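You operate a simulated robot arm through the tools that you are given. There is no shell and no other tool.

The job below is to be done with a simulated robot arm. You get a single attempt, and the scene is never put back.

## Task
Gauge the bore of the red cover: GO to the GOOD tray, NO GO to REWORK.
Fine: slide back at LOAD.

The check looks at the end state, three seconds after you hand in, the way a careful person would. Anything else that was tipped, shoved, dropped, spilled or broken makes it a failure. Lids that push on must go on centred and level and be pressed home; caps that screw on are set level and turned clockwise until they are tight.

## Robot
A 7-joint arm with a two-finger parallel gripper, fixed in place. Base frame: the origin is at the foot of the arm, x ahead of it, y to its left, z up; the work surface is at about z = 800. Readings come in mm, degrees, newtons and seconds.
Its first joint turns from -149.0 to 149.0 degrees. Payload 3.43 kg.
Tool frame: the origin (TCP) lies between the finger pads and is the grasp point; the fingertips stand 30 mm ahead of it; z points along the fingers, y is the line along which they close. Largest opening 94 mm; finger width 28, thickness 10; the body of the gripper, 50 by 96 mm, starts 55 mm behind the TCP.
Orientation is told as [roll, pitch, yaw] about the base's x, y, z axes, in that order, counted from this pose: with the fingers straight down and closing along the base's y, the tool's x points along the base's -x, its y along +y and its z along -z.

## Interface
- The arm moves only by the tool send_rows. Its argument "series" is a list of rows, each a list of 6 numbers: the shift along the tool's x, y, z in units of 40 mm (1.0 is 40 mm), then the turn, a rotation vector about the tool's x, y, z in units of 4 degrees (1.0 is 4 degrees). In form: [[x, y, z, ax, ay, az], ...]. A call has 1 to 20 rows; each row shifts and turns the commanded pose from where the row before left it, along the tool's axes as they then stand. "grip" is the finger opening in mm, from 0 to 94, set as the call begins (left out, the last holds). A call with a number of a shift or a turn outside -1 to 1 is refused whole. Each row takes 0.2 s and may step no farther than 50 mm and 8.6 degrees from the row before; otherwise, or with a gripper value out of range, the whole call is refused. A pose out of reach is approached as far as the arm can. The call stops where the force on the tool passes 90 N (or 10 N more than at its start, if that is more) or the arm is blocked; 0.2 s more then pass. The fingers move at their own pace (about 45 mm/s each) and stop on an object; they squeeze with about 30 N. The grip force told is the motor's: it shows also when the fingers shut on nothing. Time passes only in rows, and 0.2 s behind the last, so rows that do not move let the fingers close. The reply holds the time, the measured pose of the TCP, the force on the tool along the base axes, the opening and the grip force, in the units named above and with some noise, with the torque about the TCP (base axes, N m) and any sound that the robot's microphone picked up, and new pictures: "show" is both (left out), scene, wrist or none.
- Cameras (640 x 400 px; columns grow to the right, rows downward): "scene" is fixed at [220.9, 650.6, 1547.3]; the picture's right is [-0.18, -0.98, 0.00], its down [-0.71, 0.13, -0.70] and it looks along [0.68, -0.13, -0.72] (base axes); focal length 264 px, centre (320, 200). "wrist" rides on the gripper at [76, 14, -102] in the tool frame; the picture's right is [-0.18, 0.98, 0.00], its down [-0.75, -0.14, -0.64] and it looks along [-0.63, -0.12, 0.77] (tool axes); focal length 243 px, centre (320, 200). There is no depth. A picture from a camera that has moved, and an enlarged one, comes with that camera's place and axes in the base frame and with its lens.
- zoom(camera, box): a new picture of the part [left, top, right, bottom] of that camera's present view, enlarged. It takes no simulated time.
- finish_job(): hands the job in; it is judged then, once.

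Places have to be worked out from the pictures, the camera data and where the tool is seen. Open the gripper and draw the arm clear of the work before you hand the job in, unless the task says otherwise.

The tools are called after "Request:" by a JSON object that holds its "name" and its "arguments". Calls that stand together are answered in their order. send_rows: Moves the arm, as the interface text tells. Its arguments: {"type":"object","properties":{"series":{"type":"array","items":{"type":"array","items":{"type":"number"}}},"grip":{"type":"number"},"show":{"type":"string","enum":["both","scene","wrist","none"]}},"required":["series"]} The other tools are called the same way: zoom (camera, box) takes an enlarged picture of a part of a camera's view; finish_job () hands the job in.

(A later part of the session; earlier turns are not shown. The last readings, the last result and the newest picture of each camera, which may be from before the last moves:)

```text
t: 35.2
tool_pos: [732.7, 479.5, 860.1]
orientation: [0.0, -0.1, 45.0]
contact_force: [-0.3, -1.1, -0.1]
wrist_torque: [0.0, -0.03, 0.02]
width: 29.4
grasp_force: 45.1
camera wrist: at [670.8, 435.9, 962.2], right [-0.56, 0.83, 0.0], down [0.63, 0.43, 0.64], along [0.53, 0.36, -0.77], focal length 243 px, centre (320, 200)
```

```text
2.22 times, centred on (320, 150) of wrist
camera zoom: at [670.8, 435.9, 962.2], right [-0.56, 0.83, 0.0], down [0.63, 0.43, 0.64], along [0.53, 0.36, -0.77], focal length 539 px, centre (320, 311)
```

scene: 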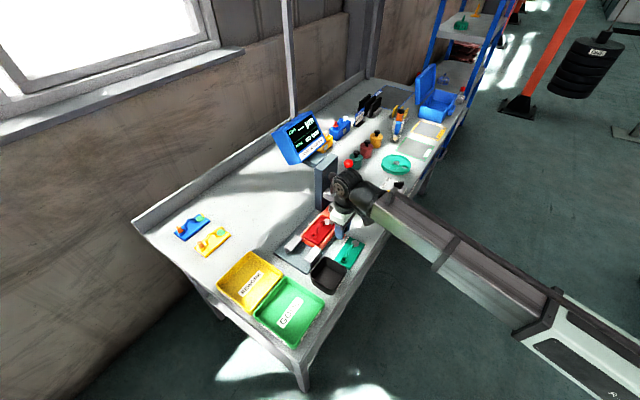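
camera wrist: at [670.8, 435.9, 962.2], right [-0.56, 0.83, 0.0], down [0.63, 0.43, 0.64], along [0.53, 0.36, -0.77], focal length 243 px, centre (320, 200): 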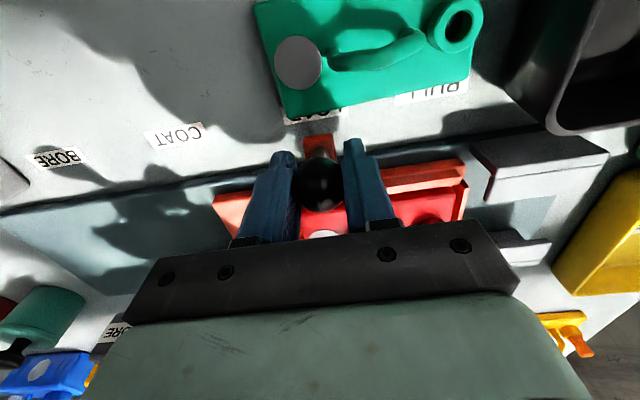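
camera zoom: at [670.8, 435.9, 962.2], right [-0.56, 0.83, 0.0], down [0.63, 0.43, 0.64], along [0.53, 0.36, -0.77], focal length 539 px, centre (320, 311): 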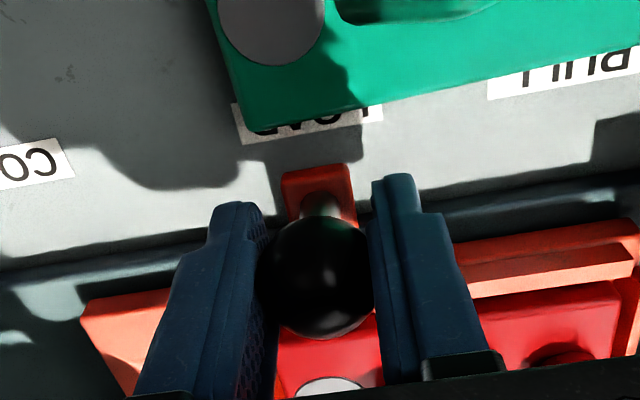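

The ball is gripped at its 29 mm diameter. I'll try a first 20 mm of slide travel toward COAT/BORE and watch the force.

Request:
{"name": "send_rows", "arguments": {"series": [[0, -0.1, 0, 0, 0, 0], [0, -0.2, 0, 0, 0, 0], [0, -0.2, 0, 0, 0, 0], [0, 0, 0, 0, 0, 0]], "grip": 0, "show": "both"}}

Request:
{"name": "zoom", "arguments": {"camera": "scene", "box": [290, 180, 370, 260]}}

```text
t: 36.2
tool_pos: [747.8, 464.1, 860.2]
orientation: [0.0, 0.0, 45.0]
contact_force: [-3.5, -3.3, -1.1]
wrist_torque: [0.29, -0.17, -0.01]
width: 29.4
grasp_force: 45.1
camera wrist: at [685.2, 421.6, 962.2], right [-0.56, 0.83, 0.0], down [0.63, 0.43, 0.64], along [0.53, 0.36, -0.77], focal length 243 px, centre (320, 200)
```

scene: 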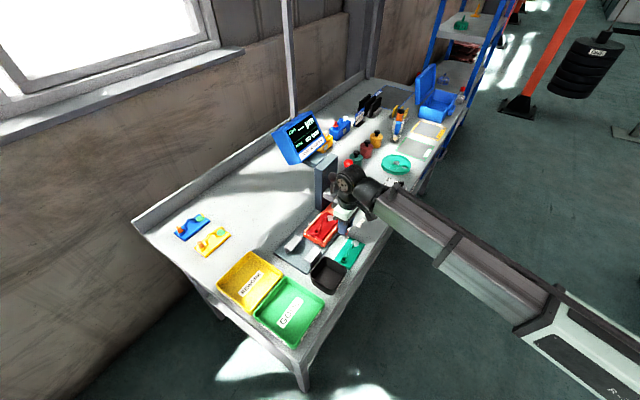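
wrist: 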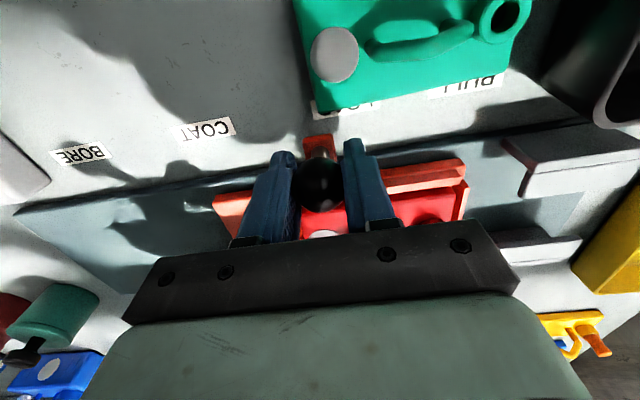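

```text
5.00 times, centred on (330, 220) of scene
camera zoom: at [220.9, 650.6, 1547.3], right [-0.18, -0.98, 0.0], down [-0.71, 0.13, -0.7], along [0.68, -0.13, -0.72], focal length 1320 px, centre (270, 100)
```

zoom: 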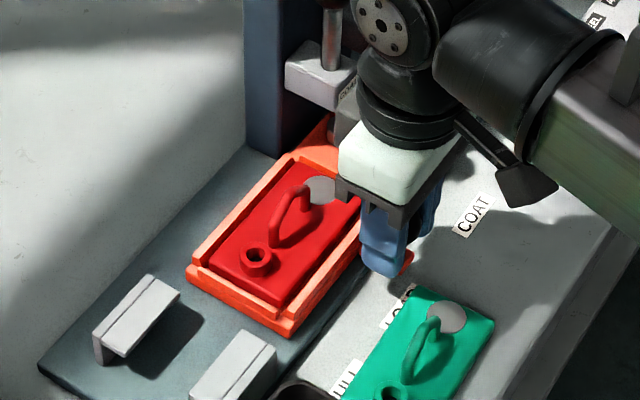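

The slide moves freely. I'll check the clearance between the wrist and the lever balls before moving on.

Request:
{"name": "zoom", "arguments": {"camera": "scene", "box": [310, 140, 400, 220]}}

Request:
{"name": "zoom", "arguments": {"camera": "wrist", "box": [0, 100, 320, 400]}}

```text
5.00 times, centred on (355, 180) of scene
camera zoom: at [220.9, 650.6, 1547.3], right [-0.18, -0.98, 0.0], down [-0.71, 0.13, -0.7], along [0.68, -0.13, -0.72], focal length 1320 px, centre (145, 300)
```

zoom: 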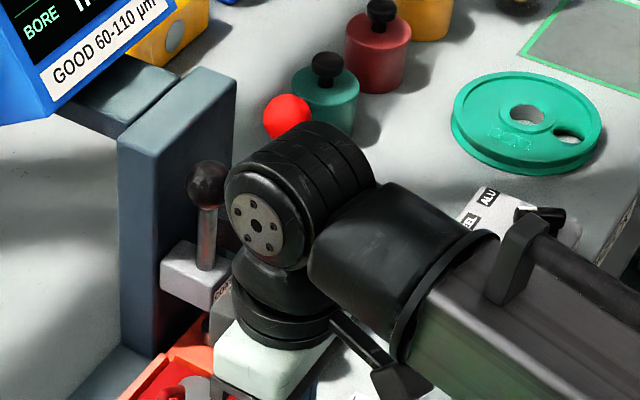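

```text
1.33 times, centred on (160, 250) of wrist
camera zoom: at [685.2, 421.6, 962.2], right [-0.56, 0.83, 0.0], down [0.63, 0.43, 0.64], along [0.53, 0.36, -0.77], focal length 324 px, centre (533, 133)
```

zoom: 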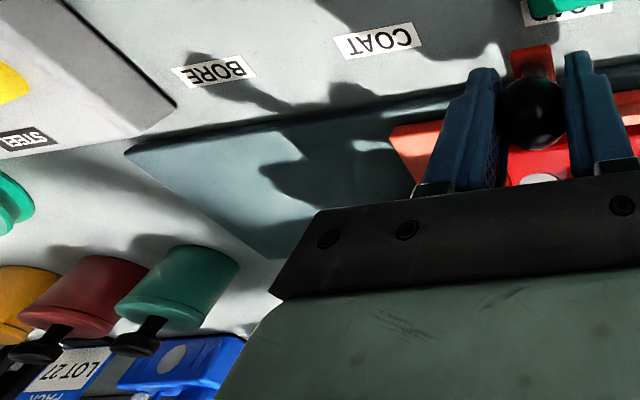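

The wrist passes more than 10 mm clear of the lever balls and blocks on this line. I'll continue the slide 80 mm to the COAT area.

Request:
{"name": "send_rows", "arguments": {"series": [[0, -0.2, 0, 0, 0, 0], [0, -0.4, 0, 0, 0, 0], [0, -0.4, 0, 0, 0, 0], [0, -0.4, 0, 0, 0, 0], [0, -0.4, 0, 0, 0, 0], [0, -0.2, 0, 0, 0, 0], [0, 0, 0, 0, 0, 0]], "grip": 0, "show": "both"}}

Request:
{"name": "zoom", "arguments": {"camera": "scene", "box": [300, 140, 390, 230]}}

Request:
{"name": "zoom", "arguments": {"camera": "wrist", "box": [200, 60, 520, 260]}}

```text
t: 37.8
tool_pos: [804.0, 408.1, 861.1]
orientation: [0.0, 0.0, 45.0]
contact_force: [-2.6, -5.0, -7.6]
wrist_torque: [-0.33, 0.28, -0.05]
width: 29.1
grasp_force: 45.5
camera wrist: at [741.5, 365.4, 962.2], right [-0.56, 0.83, 0.0], down [0.63, 0.43, 0.64], along [0.53, 0.36, -0.77], focal length 243 px, centre (320, 200)
```

scene: 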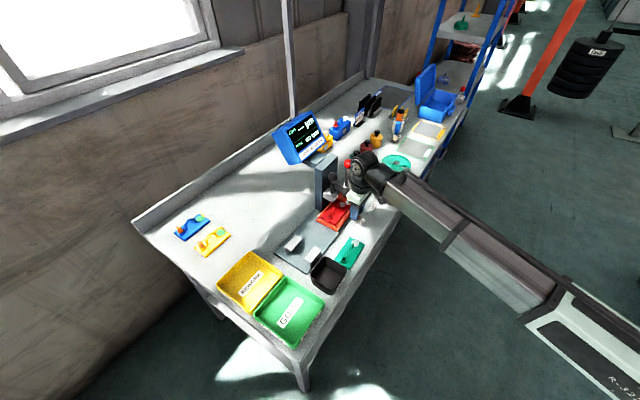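
wrist: 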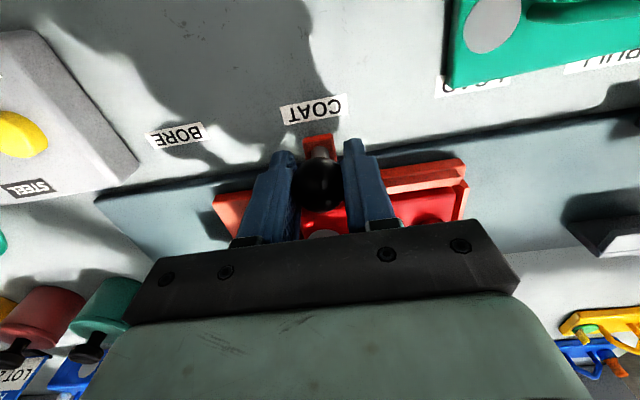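

```text
4.44 times, centred on (345, 185) of scene
camera zoom: at [220.9, 650.6, 1547.3], right [-0.18, -0.98, 0.0], down [-0.71, 0.13, -0.7], along [0.68, -0.13, -0.72], focal length 1173 px, centre (209, 267)
```

zoom: 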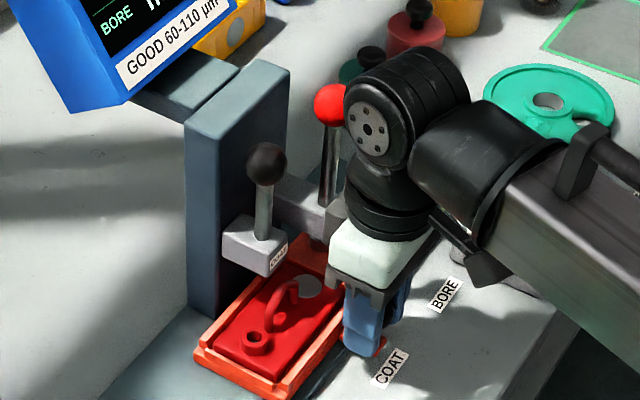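

```text
2.00 times, centred on (360, 160) of wrist
camera zoom: at [741.5, 365.4, 962.2], right [-0.56, 0.83, 0.0], down [0.63, 0.43, 0.64], along [0.53, 0.36, -0.77], focal length 485 px, centre (240, 280)
```

zoom: 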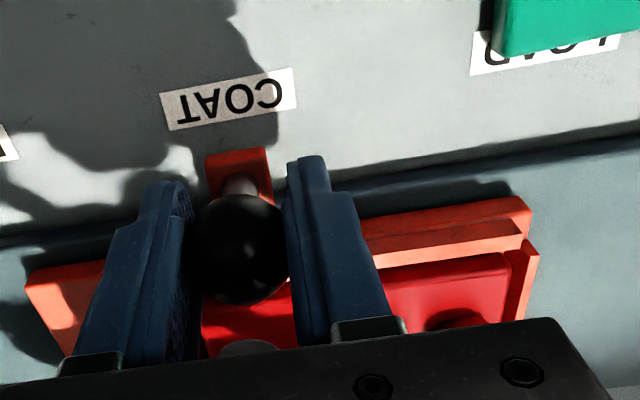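

The knob is at COAT, 100 mm from LOAD, and everything is clear. I'll continue 85 mm toward BORE, then approach the last part slowly.

Request:
{"name": "send_rows", "arguments": {"series": [[0, -0.2, 0, 0, 0, 0], [0, -0.4, 0, 0, 0, 0], [0, -0.4, 0, 0, 0, 0], [0, -0.4, 0, 0, 0, 0], [0, -0.4, 0, 0, 0, 0], [0, -0.325, 0, 0, 0, 0], [0, 0, 0, 0, 0, 0]], "grip": 0, "show": "both"}}

Request:
{"name": "zoom", "arguments": {"camera": "scene", "box": [310, 140, 400, 230]}}

Request:
{"name": "zoom", "arguments": {"camera": "wrist", "box": [160, 60, 480, 260]}}

```text
t: 39.4
tool_pos: [865.5, 347.9, 859.5]
orientation: [0.0, 0.1, 45.0]
contact_force: [-7.8, -7.8, -9.6]
wrist_torque: [0.05, 0.0, -0.07]
width: 29.2
grasp_force: 44.5
camera wrist: at [802.4, 304.6, 962.2], right [-0.56, 0.83, 0.0], down [0.63, 0.43, 0.64], along [0.53, 0.36, -0.77], focal length 243 px, centre (320, 200)
```

scene: 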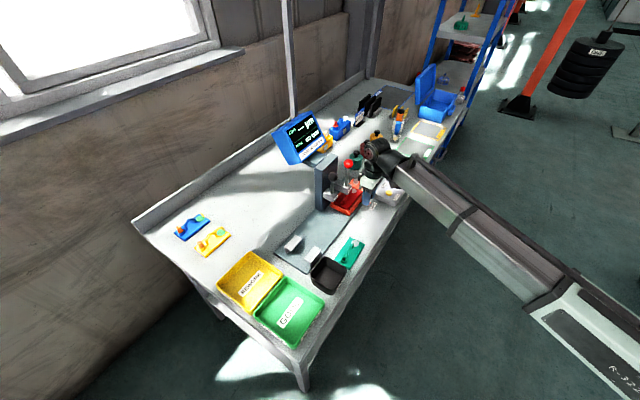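
wrist: 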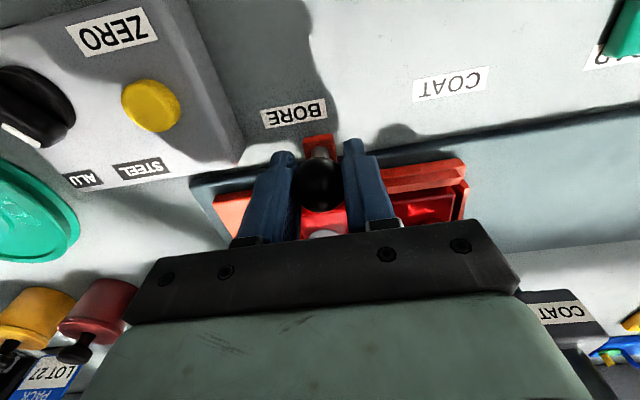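

```text
4.44 times, centred on (355, 185) of scene
camera zoom: at [220.9, 650.6, 1547.3], right [-0.18, -0.98, 0.0], down [-0.71, 0.13, -0.7], along [0.68, -0.13, -0.72], focal length 1173 px, centre (164, 267)
```

zoom: 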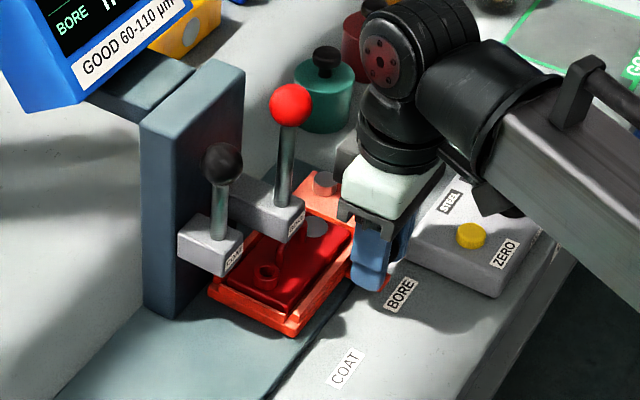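

```text
2.00 times, centred on (320, 160) of wrist
camera zoom: at [802.4, 304.6, 962.2], right [-0.56, 0.83, 0.0], down [0.63, 0.43, 0.64], along [0.53, 0.36, -0.77], focal length 485 px, centre (320, 280)
```

zoom: 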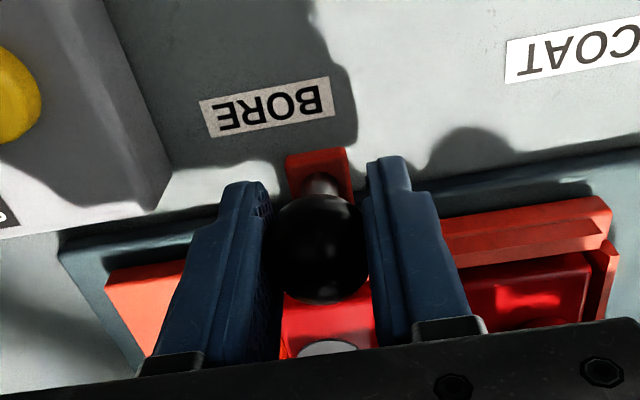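

The slide is about 15 mm short of BORE. I'll go 10 mm, relieving the slight side load, then creep.

Request:
{"name": "send_rows", "arguments": {"series": [[0.02, -0.1, 0.01, 0, 0, 0], [0, -0.1, 0, 0, 0, 0], [0, -0.05, 0, 0, 0, 0], [0, 0, 0, 0, 0, 0]], "grip": 0, "show": "none"}}

Request:
{"name": "send_rows", "arguments": {"series": [[0, -0.05, 0, 0, 0, 0], [0, -0.05, 0, 0, 0, 0], [0, 0, 0, 0, 0, 0]], "grip": 0, "show": "both"}}

Request:
{"name": "zoom", "arguments": {"camera": "scene", "box": [325, 170, 375, 220]}}

Request:
{"name": "zoom", "arguments": {"camera": "wrist", "box": [160, 60, 480, 260]}}

```text
t: 40.4
tool_pos: [872.4, 341.5, 860.3]
orientation: [0.1, 0.1, 44.9]
contact_force: [-0.8, -3.5, -1.7]
wrist_torque: [-0.65, 0.6, 0.04]
width: 29.4
grasp_force: 44.7
```

```text
t: 41.2
tool_pos: [874.2, 337.0, 859.2]
orientation: [0.0, -0.1, 45.0]
contact_force: [1.5, -0.1, 1.4]
wrist_torque: [-0.15, 0.1, 0.02]
width: 29.4
grasp_force: 44.9
camera wrist: at [811.6, 295.0, 962.1], right [-0.56, 0.83, 0.0], down [0.63, 0.43, 0.64], along [0.53, 0.36, -0.77], focal length 243 px, centre (320, 200)
```

scene: 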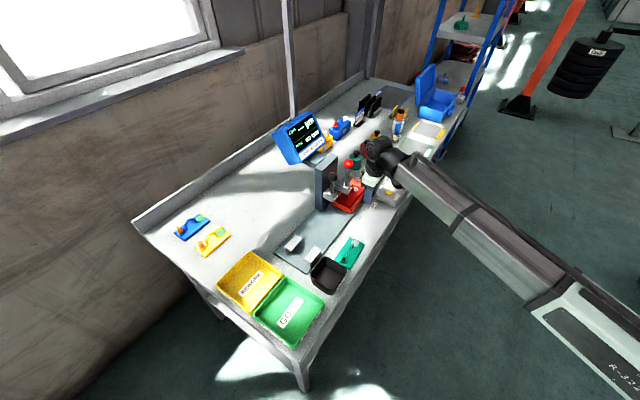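
wrist: 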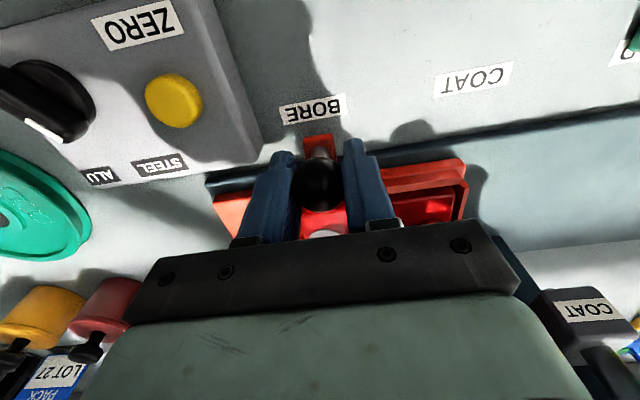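

```text
8.00 times, centred on (350, 195) of scene
camera zoom: at [220.9, 650.6, 1547.3], right [-0.18, -0.98, 0.0], down [-0.71, 0.13, -0.7], along [0.68, -0.13, -0.72], focal length 2112 px, centre (80, 240)
```

zoom: 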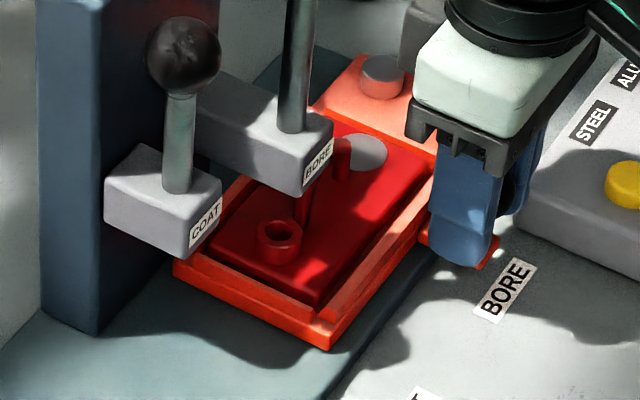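

```text
2.00 times, centred on (320, 160) of wrist
camera zoom: at [811.6, 295.0, 962.1], right [-0.56, 0.83, 0.0], down [0.63, 0.43, 0.64], along [0.53, 0.36, -0.77], focal length 485 px, centre (320, 280)
```

zoom: 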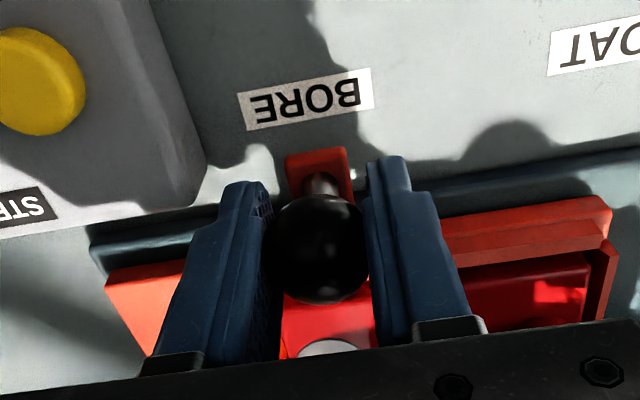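

The slide has travelled 199 mm and the knob is level with the BORE label. I'll nudge 1 mm more to feel for a stop or detent.

Request:
{"name": "send_rows", "arguments": {"series": [[0, -0.025, 0, 0, 0, 0], [0, 0, 0, 0, 0, 0]], "grip": 0, "show": "none"}}

Request:
{"name": "send_rows", "arguments": {"series": [[0, -0.025, 0, 0, 0, 0], [0, 0, 0, 0, 0, 0]], "grip": 0, "show": "scene"}}

Request:
{"name": "zoom", "arguments": {"camera": "scene", "box": [333, 180, 365, 210]}}

```text
t: 41.8
tool_pos: [873.6, 338.4, 860.2]
orientation: [0.0, -0.2, 45.0]
contact_force: [1.7, 2.5, 2.4]
wrist_torque: [0.32, -0.19, -0.03]
width: 29.5
grasp_force: 45.7
```

```text
t: 42.4
tool_pos: [875.5, 337.6, 859.7]
orientation: [0.0, 0.0, 45.0]
contact_force: [-0.8, 9.5, 3.8]
wrist_torque: [0.33, -0.35, -0.08]
width: 29.2
grasp_force: 45.6
```

scene: 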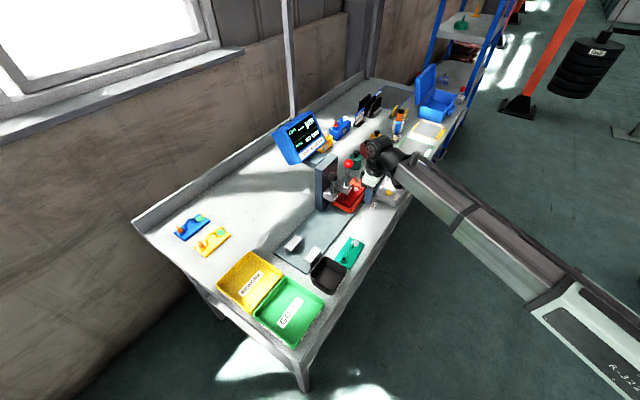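

```text
13.33 times, centred on (349, 195) of scene
camera zoom: at [220.9, 650.6, 1547.3], right [-0.18, -0.98, 0.0], down [-0.71, 0.13, -0.7], along [0.68, -0.13, -0.72], focal length 3520 px, centre (-67, 267)
```

zoom: 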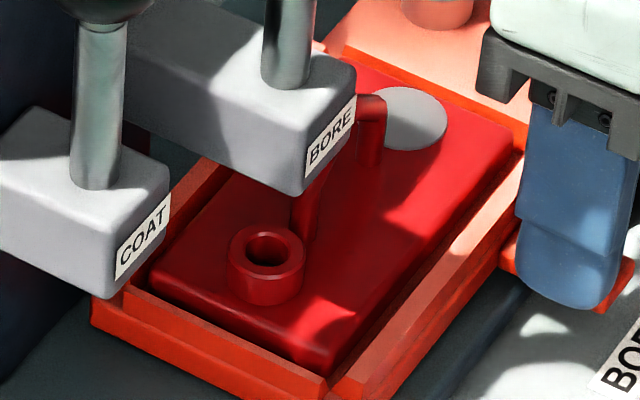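

The resistance is now rising at about 200 mm of travel, so the slide is on its BORE end position, and the plunger rod lines up over the bore in the scene view. I'll open only to 36 mm, because the ZERO box is close, and rise straight up.

Request:
{"name": "send_rows", "arguments": {"series": [[0, 0.0125, 0, 0, 0, 0], [0, 0, 0, 0, 0, 0], [0, 0, 0, 0, 0, 0]], "grip": 36, "show": "none"}}

Request:
{"name": "send_rows", "arguments": {"series": [[0, 0, -0.2, 0, 0, 0], [0, 0, -0.4, 0, 0, 0], [0, 0, -0.6, 0, 0, 0], [0, 0, -0.8, 0, 0, 0], [0, 0, -0.8, 0, 0, 0], [0, 0, -0.8, 0, 0, 0], [0, 0, -0.8, 0, 0, 0], [0, 0, -0.8, 0, 0, 0], [0, 0, -0.6, 0, 0, 0]], "grip": 36, "show": "both"}}

Request:
{"name": "zoom", "arguments": {"camera": "scene", "box": [310, 150, 390, 230]}}

Request:
{"name": "zoom", "arguments": {"camera": "wrist", "box": [220, 40, 520, 240]}}

```text
t: 43.2
tool_pos: [874.9, 336.2, 859.9]
orientation: [0.0, -0.1, 45.0]
contact_force: [1.1, 0.3, -0.6]
wrist_torque: [0.03, -0.02, -0.02]
width: 36.3
grasp_force: 0.0
```

```text
t: 45.2
tool_pos: [873.5, 337.7, 1091.2]
orientation: [0.0, -0.1, 44.9]
contact_force: [-0.1, 0.0, 0.1]
wrist_torque: [0.01, 0.0, 0.0]
width: 36.0
grasp_force: 0.0
camera wrist: at [812.7, 294.1, 1193.8], right [-0.56, 0.83, 0.0], down [0.63, 0.43, 0.64], along [0.53, 0.36, -0.77], focal length 243 px, centre (320, 200)
```

scene: 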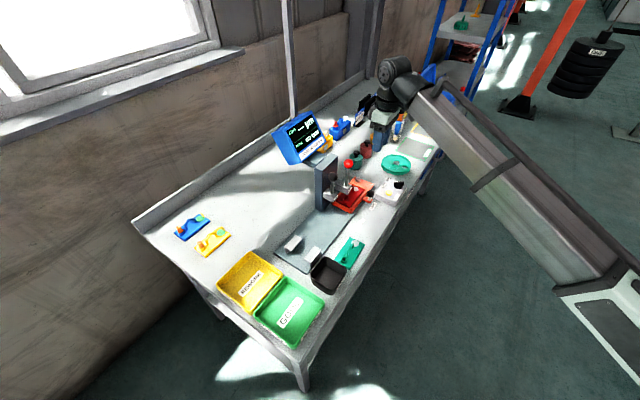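
wrist: 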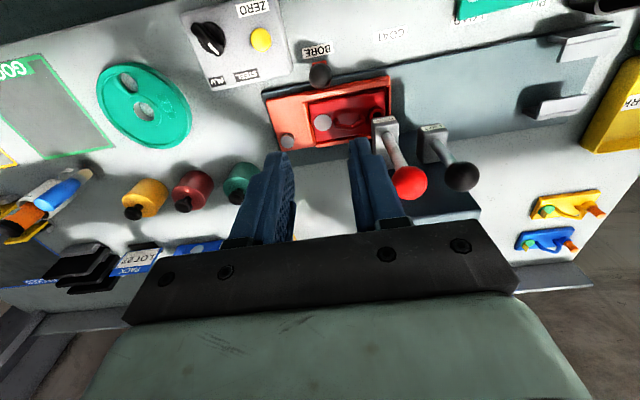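

```text
5.00 times, centred on (350, 190) of scene
camera zoom: at [220.9, 650.6, 1547.3], right [-0.18, -0.98, 0.0], down [-0.71, 0.13, -0.7], along [0.68, -0.13, -0.72], focal length 1320 px, centre (170, 250)
```

zoom: 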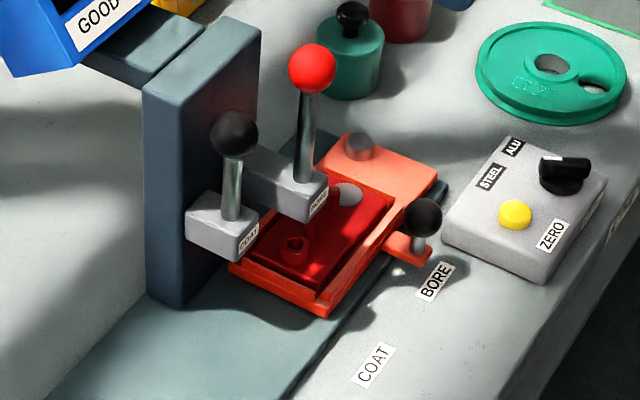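

```text
2.00 times, centred on (370, 140) of wrist
camera zoom: at [812.7, 294.1, 1193.8], right [-0.56, 0.83, 0.0], down [0.63, 0.43, 0.64], along [0.53, 0.36, -0.77], focal length 485 px, centre (220, 320)
```

zoom: 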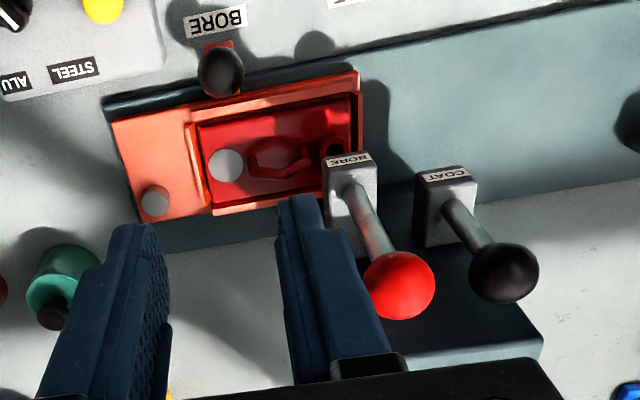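

The red BORE ball resolves consistently from three views at (e=309.7, n=925.2, z≈1014), radius about 16, i.e. base (873,435). With the fingers closed I'll move directly above it.

Request:
{"name": "send_rows", "arguments": {"series": [[-0.4, 0.4, 0, 0, 0, 0], [-0.6, 0.6, 0, 0, 0, 0], [-0.5, 0.5, 0, 0, 0, 0], [-0.2175, 0.23, 0, 0, 0, 0], [0, 0, 0, 0, 0, 0]], "grip": 0, "show": "both"}}

Request:
{"name": "zoom", "arguments": {"camera": "wrist", "box": [220, 80, 420, 240]}}

Request:
{"name": "zoom", "arguments": {"camera": "scene", "box": [300, 110, 400, 210]}}

```text
t: 46.4
tool_pos: [874.2, 436.1, 1091.0]
orientation: [0.1, -0.1, 45.0]
contact_force: [-0.5, -0.5, 0.0]
wrist_torque: [-0.02, -0.02, -0.03]
width: 0.0
grasp_force: 30.1
camera wrist: at [811.9, 391.7, 1193.8], right [-0.56, 0.83, 0.0], down [0.63, 0.43, 0.64], along [0.53, 0.36, -0.77], focal length 243 px, centre (320, 200)
```

scene: 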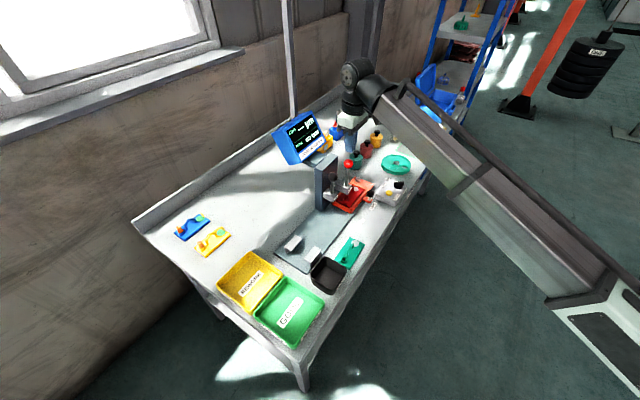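
wrist: 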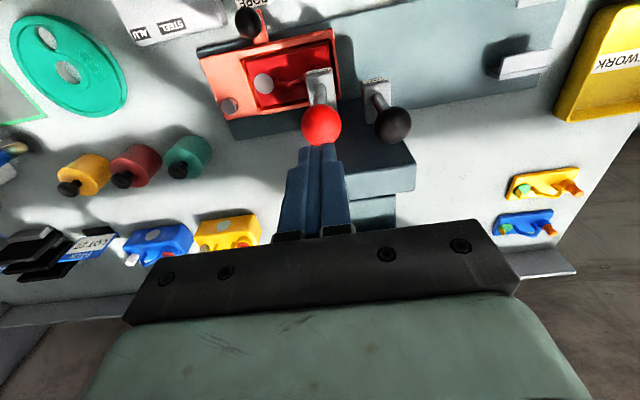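

```text
2.50 times, centred on (320, 160) of wrist
camera zoom: at [811.9, 391.7, 1193.8], right [-0.56, 0.83, 0.0], down [0.63, 0.43, 0.64], along [0.53, 0.36, -0.77], focal length 606 px, centre (320, 300)
```

zoom: 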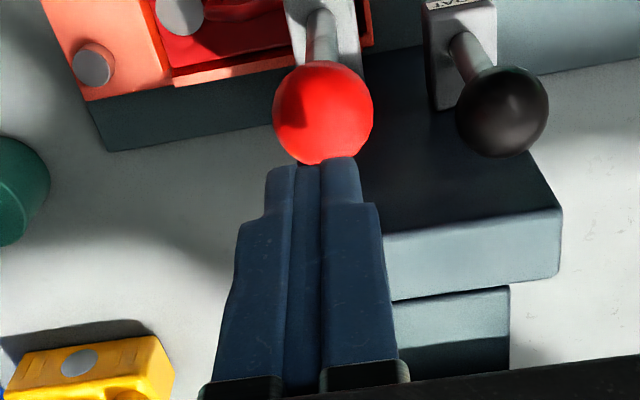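

```text
4.00 times, centred on (350, 160) of scene
camera zoom: at [220.9, 650.6, 1547.3], right [-0.18, -0.98, 0.0], down [-0.71, 0.13, -0.7], along [0.68, -0.13, -0.72], focal length 1056 px, centre (200, 360)
```

zoom: 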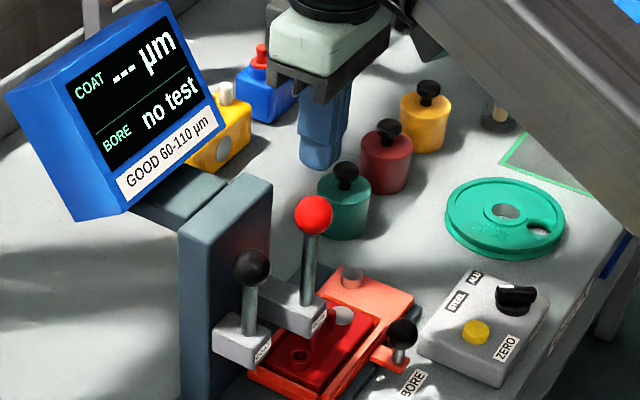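

The closed fingertips are centred above the red ball, and the screen still shows BORE "no test". I'll lower to just above the ball, then press slowly.

Request:
{"name": "send_rows", "arguments": {"series": [[0, 0, 0.3, 0, 0, 0], [0, 0, 0.3, 0, 0, 0], [0, 0, 0.1, 0, 0, 0], [0, 0, 0, 0, 0, 0]], "grip": 0, "show": "none"}}

Request:
{"name": "send_rows", "arguments": {"series": [[0, 0, 0.05, 0, 0, 0], [0, 0, 0.05, 0, 0, 0], [0, 0, 0.05, 0, 0, 0], [0, 0, 0, 0, 0, 0]], "grip": 0, "show": "both"}}

Request:
{"name": "zoom", "arguments": {"camera": "scene", "box": [270, 100, 390, 220]}}

```text
t: 47.4
tool_pos: [874.5, 434.1, 1063.2]
orientation: [0.0, 0.0, 44.9]
contact_force: [0.5, -0.1, 0.3]
wrist_torque: [0.01, -0.02, 0.01]
width: 0.3
grasp_force: 29.2
```

```text
t: 48.4
tool_pos: [874.9, 433.7, 1056.8]
orientation: [0.0, 0.1, 45.0]
contact_force: [1.3, 0.9, 0.7]
wrist_torque: [0.04, 0.02, -0.01]
width: 0.1
grasp_force: 30.3
camera wrist: at [812.0, 391.2, 1159.7], right [-0.56, 0.83, 0.0], down [0.63, 0.43, 0.64], along [0.53, 0.36, -0.77], focal length 243 px, centre (320, 200)
```

scene: 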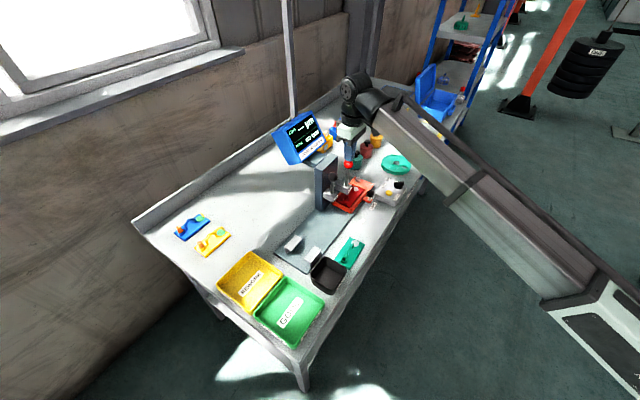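
wrist: 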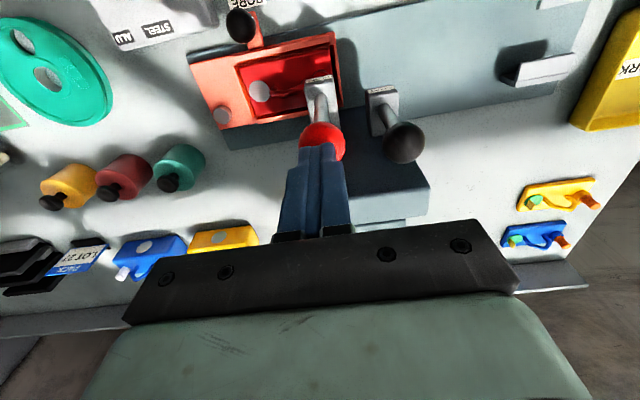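

```text
3.33 times, centred on (330, 160) of scene
camera zoom: at [220.9, 650.6, 1547.3], right [-0.18, -0.98, 0.0], down [-0.71, 0.13, -0.7], along [0.68, -0.13, -0.72], focal length 880 px, centre (287, 333)
```

zoom: 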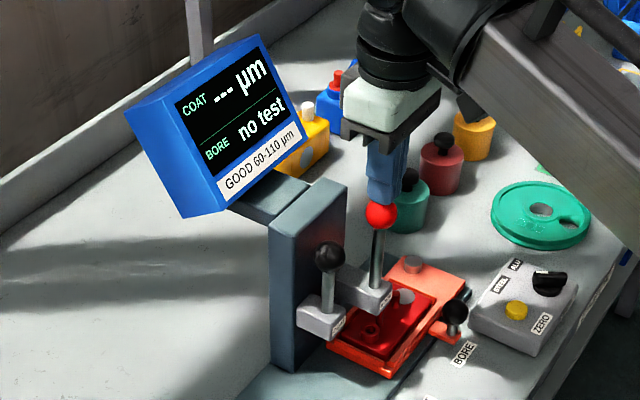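

The tips are just at the ball with no clear force yet. I'll press down in small steps.

Request:
{"name": "send_rows", "arguments": {"series": [[0, 0, 0.05, 0, 0, 0], [0, 0, 0.05, 0, 0, 0], [0, 0, 0.05, 0, 0, 0], [0, 0, 0, 0, 0, 0]], "grip": 0, "show": "none"}}

Request:
{"name": "send_rows", "arguments": {"series": [[0, 0, 0.05, 0, 0, 0], [0, 0, 0.05, 0, 0, 0], [0, 0, 0.05, 0, 0, 0], [0, 0, 0, 0, 0, 0]], "grip": 0, "show": "scene"}}

Request:
{"name": "zoom", "arguments": {"camera": "scene", "box": [320, 140, 390, 210]}}

```text
t: 49.4
tool_pos: [873.9, 433.5, 1051.5]
orientation: [0.0, 0.0, 45.0]
contact_force: [-0.5, -0.8, 1.7]
wrist_torque: [0.01, 0.02, 0.0]
width: 0.0
grasp_force: 30.1
```

```text
t: 50.4
tool_pos: [875.5, 434.8, 1046.8]
orientation: [0.1, 0.0, 45.1]
contact_force: [0.1, 0.2, 2.6]
wrist_torque: [0.06, 0.01, 0.0]
width: 0.0
grasp_force: 30.0
```

scene: 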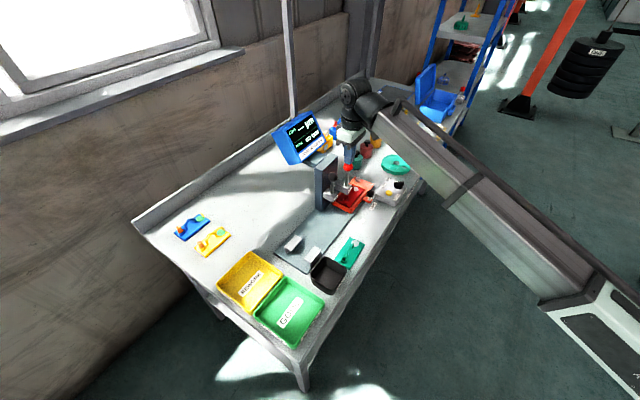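

```text
5.71 times, centred on (355, 175) of scene
camera zoom: at [220.9, 650.6, 1547.3], right [-0.18, -0.98, 0.0], down [-0.71, 0.13, -0.7], along [0.68, -0.13, -0.72], focal length 1508 px, centre (120, 343)
```

zoom: 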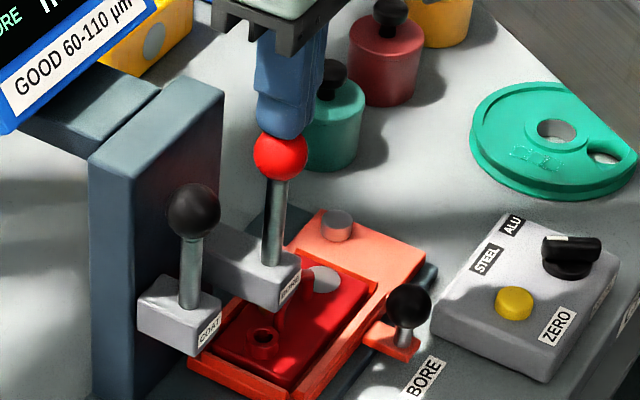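

The plunger moves down against a light spring. I'll keep pressing in steps and watch the force.

Request:
{"name": "send_rows", "arguments": {"series": [[0, 0, 0.075, 0, 0, 0], [0, 0, 0.075, 0, 0, 0], [0, 0, 0.075, 0, 0, 0], [0, 0, 0, 0, 0, 0]], "grip": 0, "show": "none"}}

Request:
{"name": "send_rows", "arguments": {"series": [[0, 0, 0.05, 0, 0, 0], [0, 0, 0.05, 0, 0, 0], [0, 0, 0.05, 0, 0, 0], [0, 0, 0, 0, 0, 0]], "grip": 0, "show": "scene"}}

Request:
{"name": "zoom", "arguments": {"camera": "scene", "box": [320, 150, 380, 210]}}

Request:
{"name": "zoom", "arguments": {"camera": "scene", "box": [270, 105, 340, 165]}}

```text
t: 51.4
tool_pos: [873.7, 434.2, 1037.2]
orientation: [0.0, 0.0, 44.9]
contact_force: [0.4, 0.5, 3.3]
wrist_torque: [0.07, -0.05, -0.03]
width: 0.3
grasp_force: 30.2
```

```text
t: 52.4
tool_pos: [873.5, 433.9, 1030.3]
orientation: [0.0, 0.0, 45.1]
contact_force: [-0.1, -1.2, 3.3]
wrist_torque: [-0.01, 0.0, 0.0]
width: 0.0
grasp_force: 30.4
```

scene: 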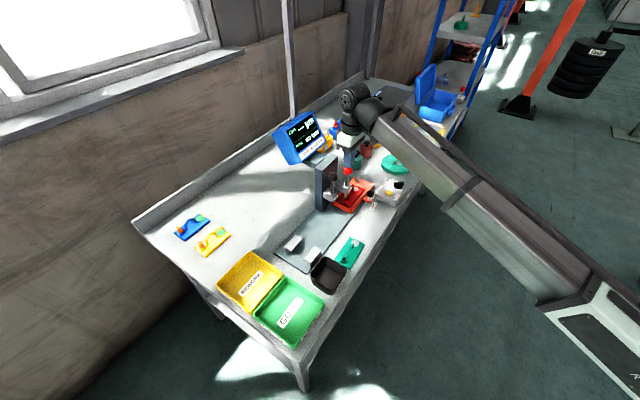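

```text
6.67 times, centred on (350, 180) of scene
camera zoom: at [220.9, 650.6, 1547.3], right [-0.18, -0.98, 0.0], down [-0.71, 0.13, -0.7], along [0.68, -0.13, -0.72], focal length 1760 px, centre (120, 333)
```

zoom: 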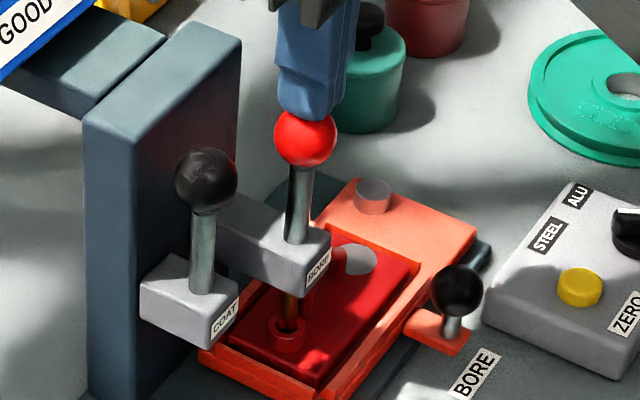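

```text
6.67 times, centred on (305, 135) of scene
camera zoom: at [220.9, 650.6, 1547.3], right [-0.18, -0.98, 0.0], down [-0.71, 0.13, -0.7], along [0.68, -0.13, -0.72], focal length 1760 px, centre (420, 633)
```

zoom: 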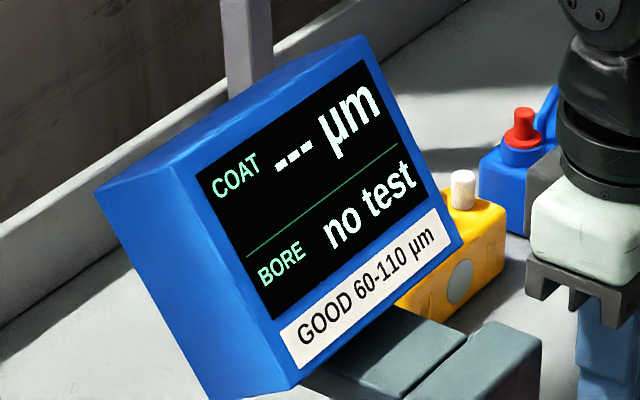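

The brass gauge plug has come down to the bore. Zooming in to check that it is centred on the bore before pressing further.

Request:
{"name": "zoom", "arguments": {"camera": "scene", "box": [336, 184, 376, 209]}}

Request:
{"name": "zoom", "arguments": {"camera": "scene", "box": [350, 190, 366, 210]}}

```text
16.00 times, centred on (356, 196) of scene
camera zoom: at [220.9, 650.6, 1547.3], right [-0.18, -0.98, 0.0], down [-0.71, 0.13, -0.7], along [0.68, -0.13, -0.72], focal length 4223 px, centre (-256, 256)
```

zoom: 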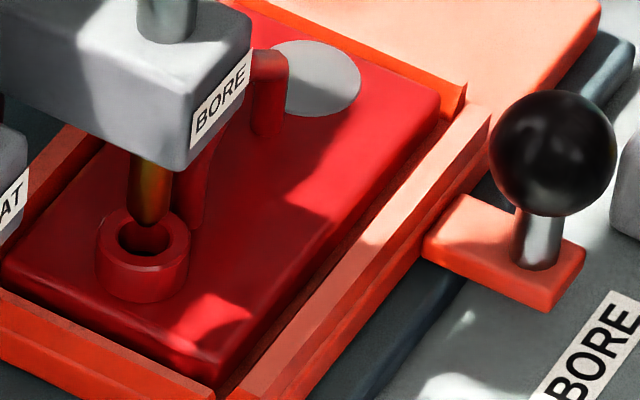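

```text
16.00 times, centred on (358, 200) of scene
camera zoom: at [220.9, 650.6, 1547.3], right [-0.18, -0.98, 0.0], down [-0.71, 0.13, -0.7], along [0.68, -0.13, -0.72], focal length 4223 px, centre (-288, 200)
```

zoom: 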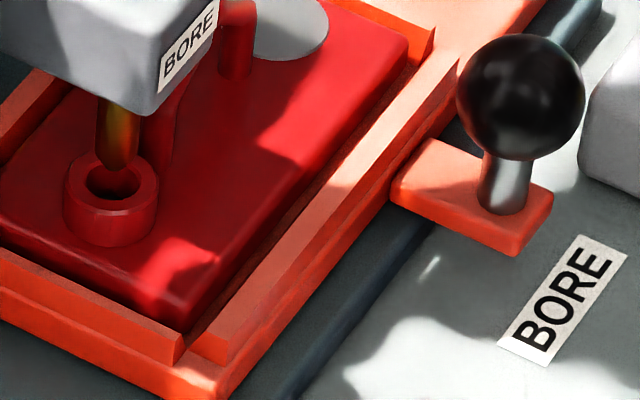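

The rounded plug tip is centred over the bore to within about 1 mm. I'll continue pressing slowly.

Request:
{"name": "send_rows", "arguments": {"series": [[0, 0, 0.05, 0, 0, 0], [0, 0, 0.05, 0, 0, 0], [0, 0, 0.05, 0, 0, 0], [0, 0, 0, 0, 0, 0]], "grip": 0, "show": "none"}}

Request:
{"name": "send_rows", "arguments": {"series": [[0, 0, 0.05, 0, 0, 0], [0, 0, 0.05, 0, 0, 0], [0, 0, 0.05, 0, 0, 0], [0, 0, 0, 0, 0, 0]], "grip": 0, "show": "scene"}}

Request:
{"name": "zoom", "arguments": {"camera": "scene", "box": [336, 184, 376, 209]}}

Request:
{"name": "zoom", "arguments": {"camera": "scene", "box": [270, 105, 340, 165]}}

```text
t: 53.4
tool_pos: [873.5, 435.3, 1024.0]
orientation: [0.0, 0.0, 45.0]
contact_force: [1.5, 0.2, 2.8]
wrist_torque: [-0.03, 0.01, 0.0]
width: 0.1
grasp_force: 30.1
```

```text
t: 54.4
tool_pos: [874.5, 432.8, 1021.4]
orientation: [0.0, -0.3, 44.9]
contact_force: [6.5, 4.3, 50.5]
wrist_torque: [0.19, -0.19, -0.03]
width: 0.1
grasp_force: 29.9
```

scene: 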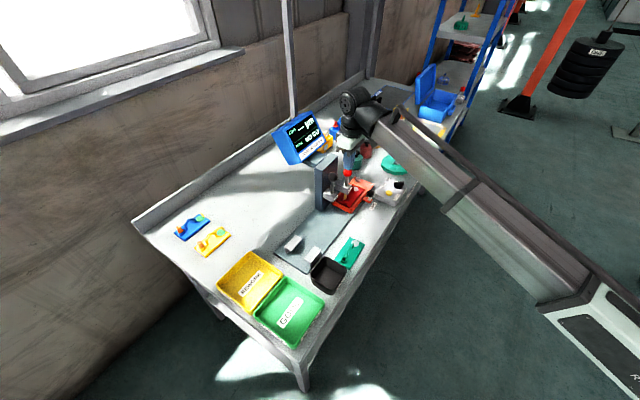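

```text
16.00 times, centred on (356, 196) of scene
camera zoom: at [220.9, 650.6, 1547.3], right [-0.18, -0.98, 0.0], down [-0.71, 0.13, -0.7], along [0.68, -0.13, -0.72], focal length 4223 px, centre (-256, 256)
```

zoom: 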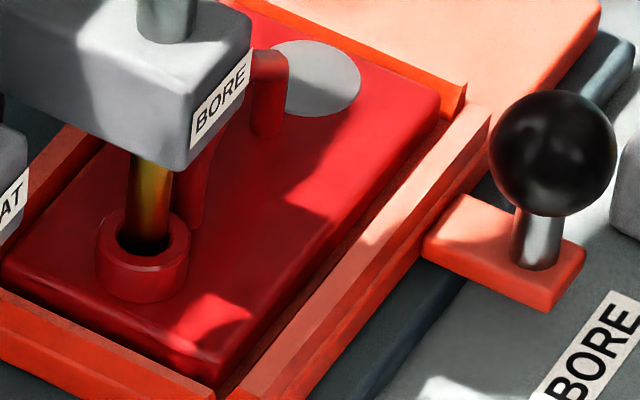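

```text
6.67 times, centred on (305, 135) of scene
camera zoom: at [220.9, 650.6, 1547.3], right [-0.18, -0.98, 0.0], down [-0.71, 0.13, -0.7], along [0.68, -0.13, -0.72], focal length 1760 px, centre (420, 633)
```

zoom: 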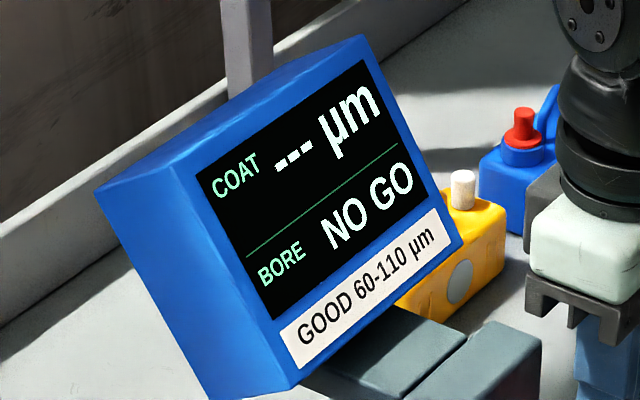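

The screen now reads BORE: NO GO, with the plug stopped about 3 mm into the mouth at 50 N. I want to be sure this is not a misalignment artefact, so I'll look closely at the plug in the bore.

Request:
{"name": "zoom", "arguments": {"camera": "scene", "box": [339, 190, 351, 204]}}

Request:
{"name": "zoom", "arguments": {"camera": "scene", "box": [340, 193, 350, 203]}}

Request:
{"name": "zoom", "arguments": {"camera": "wrist", "box": [220, 40, 420, 240]}}

```text
16.00 times, centred on (345, 197) of scene
camera zoom: at [220.9, 650.6, 1547.3], right [-0.18, -0.98, 0.0], down [-0.71, 0.13, -0.7], along [0.68, -0.13, -0.72], focal length 4223 px, centre (-80, 248)
```

zoom: 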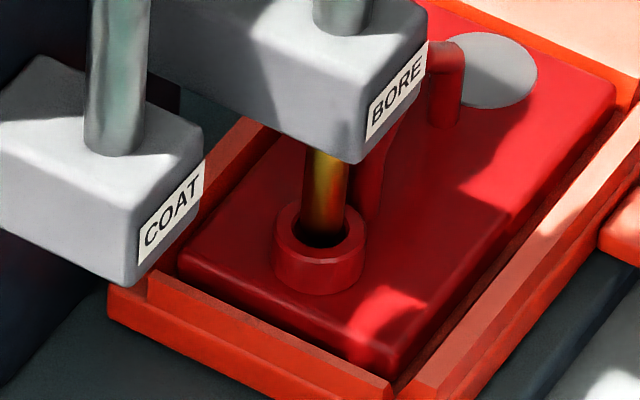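

```text
16.00 times, centred on (345, 198) of scene
camera zoom: at [220.9, 650.6, 1547.3], right [-0.18, -0.98, 0.0], down [-0.71, 0.13, -0.7], along [0.68, -0.13, -0.72], focal length 4223 px, centre (-80, 232)
```

zoom: 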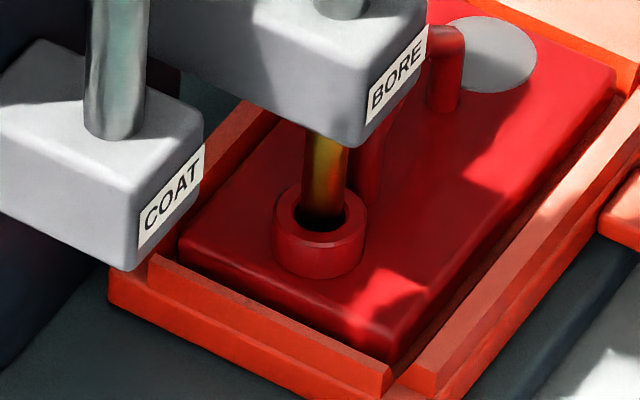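

```text
2.00 times, centred on (320, 140) of wrist
camera zoom: at [811.0, 391.0, 1124.0], right [-0.56, 0.83, 0.0], down [0.63, 0.43, 0.65], along [0.53, 0.36, -0.76], focal length 485 px, centre (320, 320)
```

zoom: 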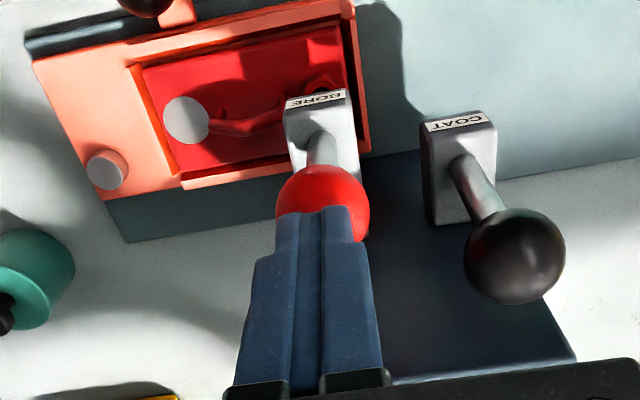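

The plug is centred in the bore mouth to within about 0.4 mm, so the block looks genuine. I'll lift a little and press once more to confirm the reading repeats.

Request:
{"name": "send_rows", "arguments": {"series": [[0, 0, -0.1, 0, 0, 0], [0, 0, -0.2, 0, 0, 0], [0, 0, -0.2, 0, 0, 0], [0, 0, 0, 0, 0, 0]], "grip": 0, "show": "scene"}}

Request:
{"name": "zoom", "arguments": {"camera": "scene", "box": [336, 184, 376, 209]}}

Request:
{"name": "zoom", "arguments": {"camera": "scene", "box": [270, 105, 340, 165]}}

```text
t: 55.4
tool_pos: [873.8, 433.9, 1037.8]
orientation: [-0.1, 0.1, 45.1]
contact_force: [-1.4, -0.6, 2.3]
wrist_torque: [0.0, 0.05, 0.02]
width: 0.0
grasp_force: 30.0
```

scene: 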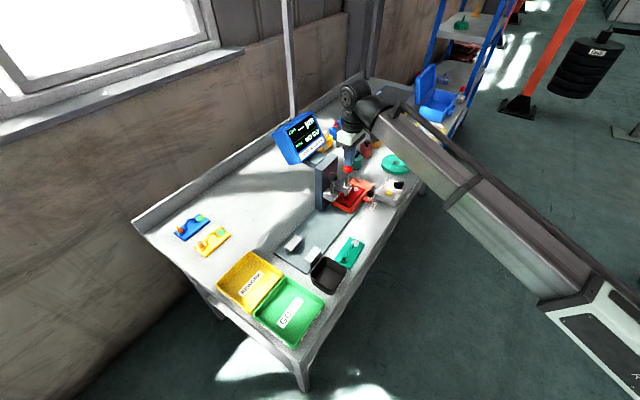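

```text
16.00 times, centred on (356, 196) of scene
camera zoom: at [220.9, 650.6, 1547.3], right [-0.18, -0.98, 0.0], down [-0.71, 0.13, -0.7], along [0.68, -0.13, -0.72], focal length 4223 px, centre (-256, 256)
```

zoom: 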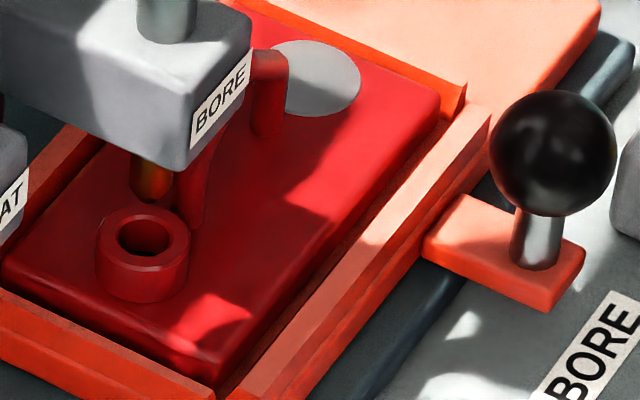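

```text
6.67 times, centred on (305, 135) of scene
camera zoom: at [220.9, 650.6, 1547.3], right [-0.18, -0.98, 0.0], down [-0.71, 0.13, -0.7], along [0.68, -0.13, -0.72], focal length 1760 px, centre (420, 633)
```

zoom: 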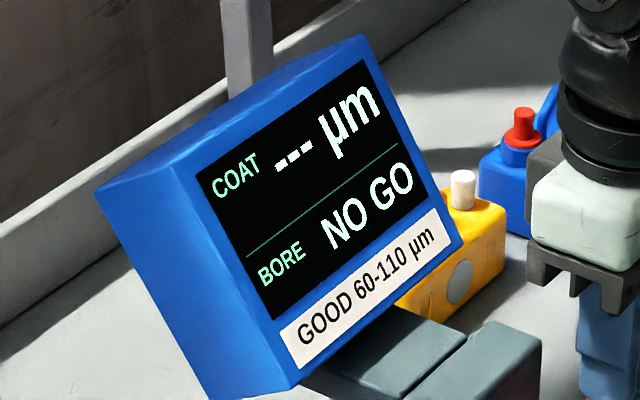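

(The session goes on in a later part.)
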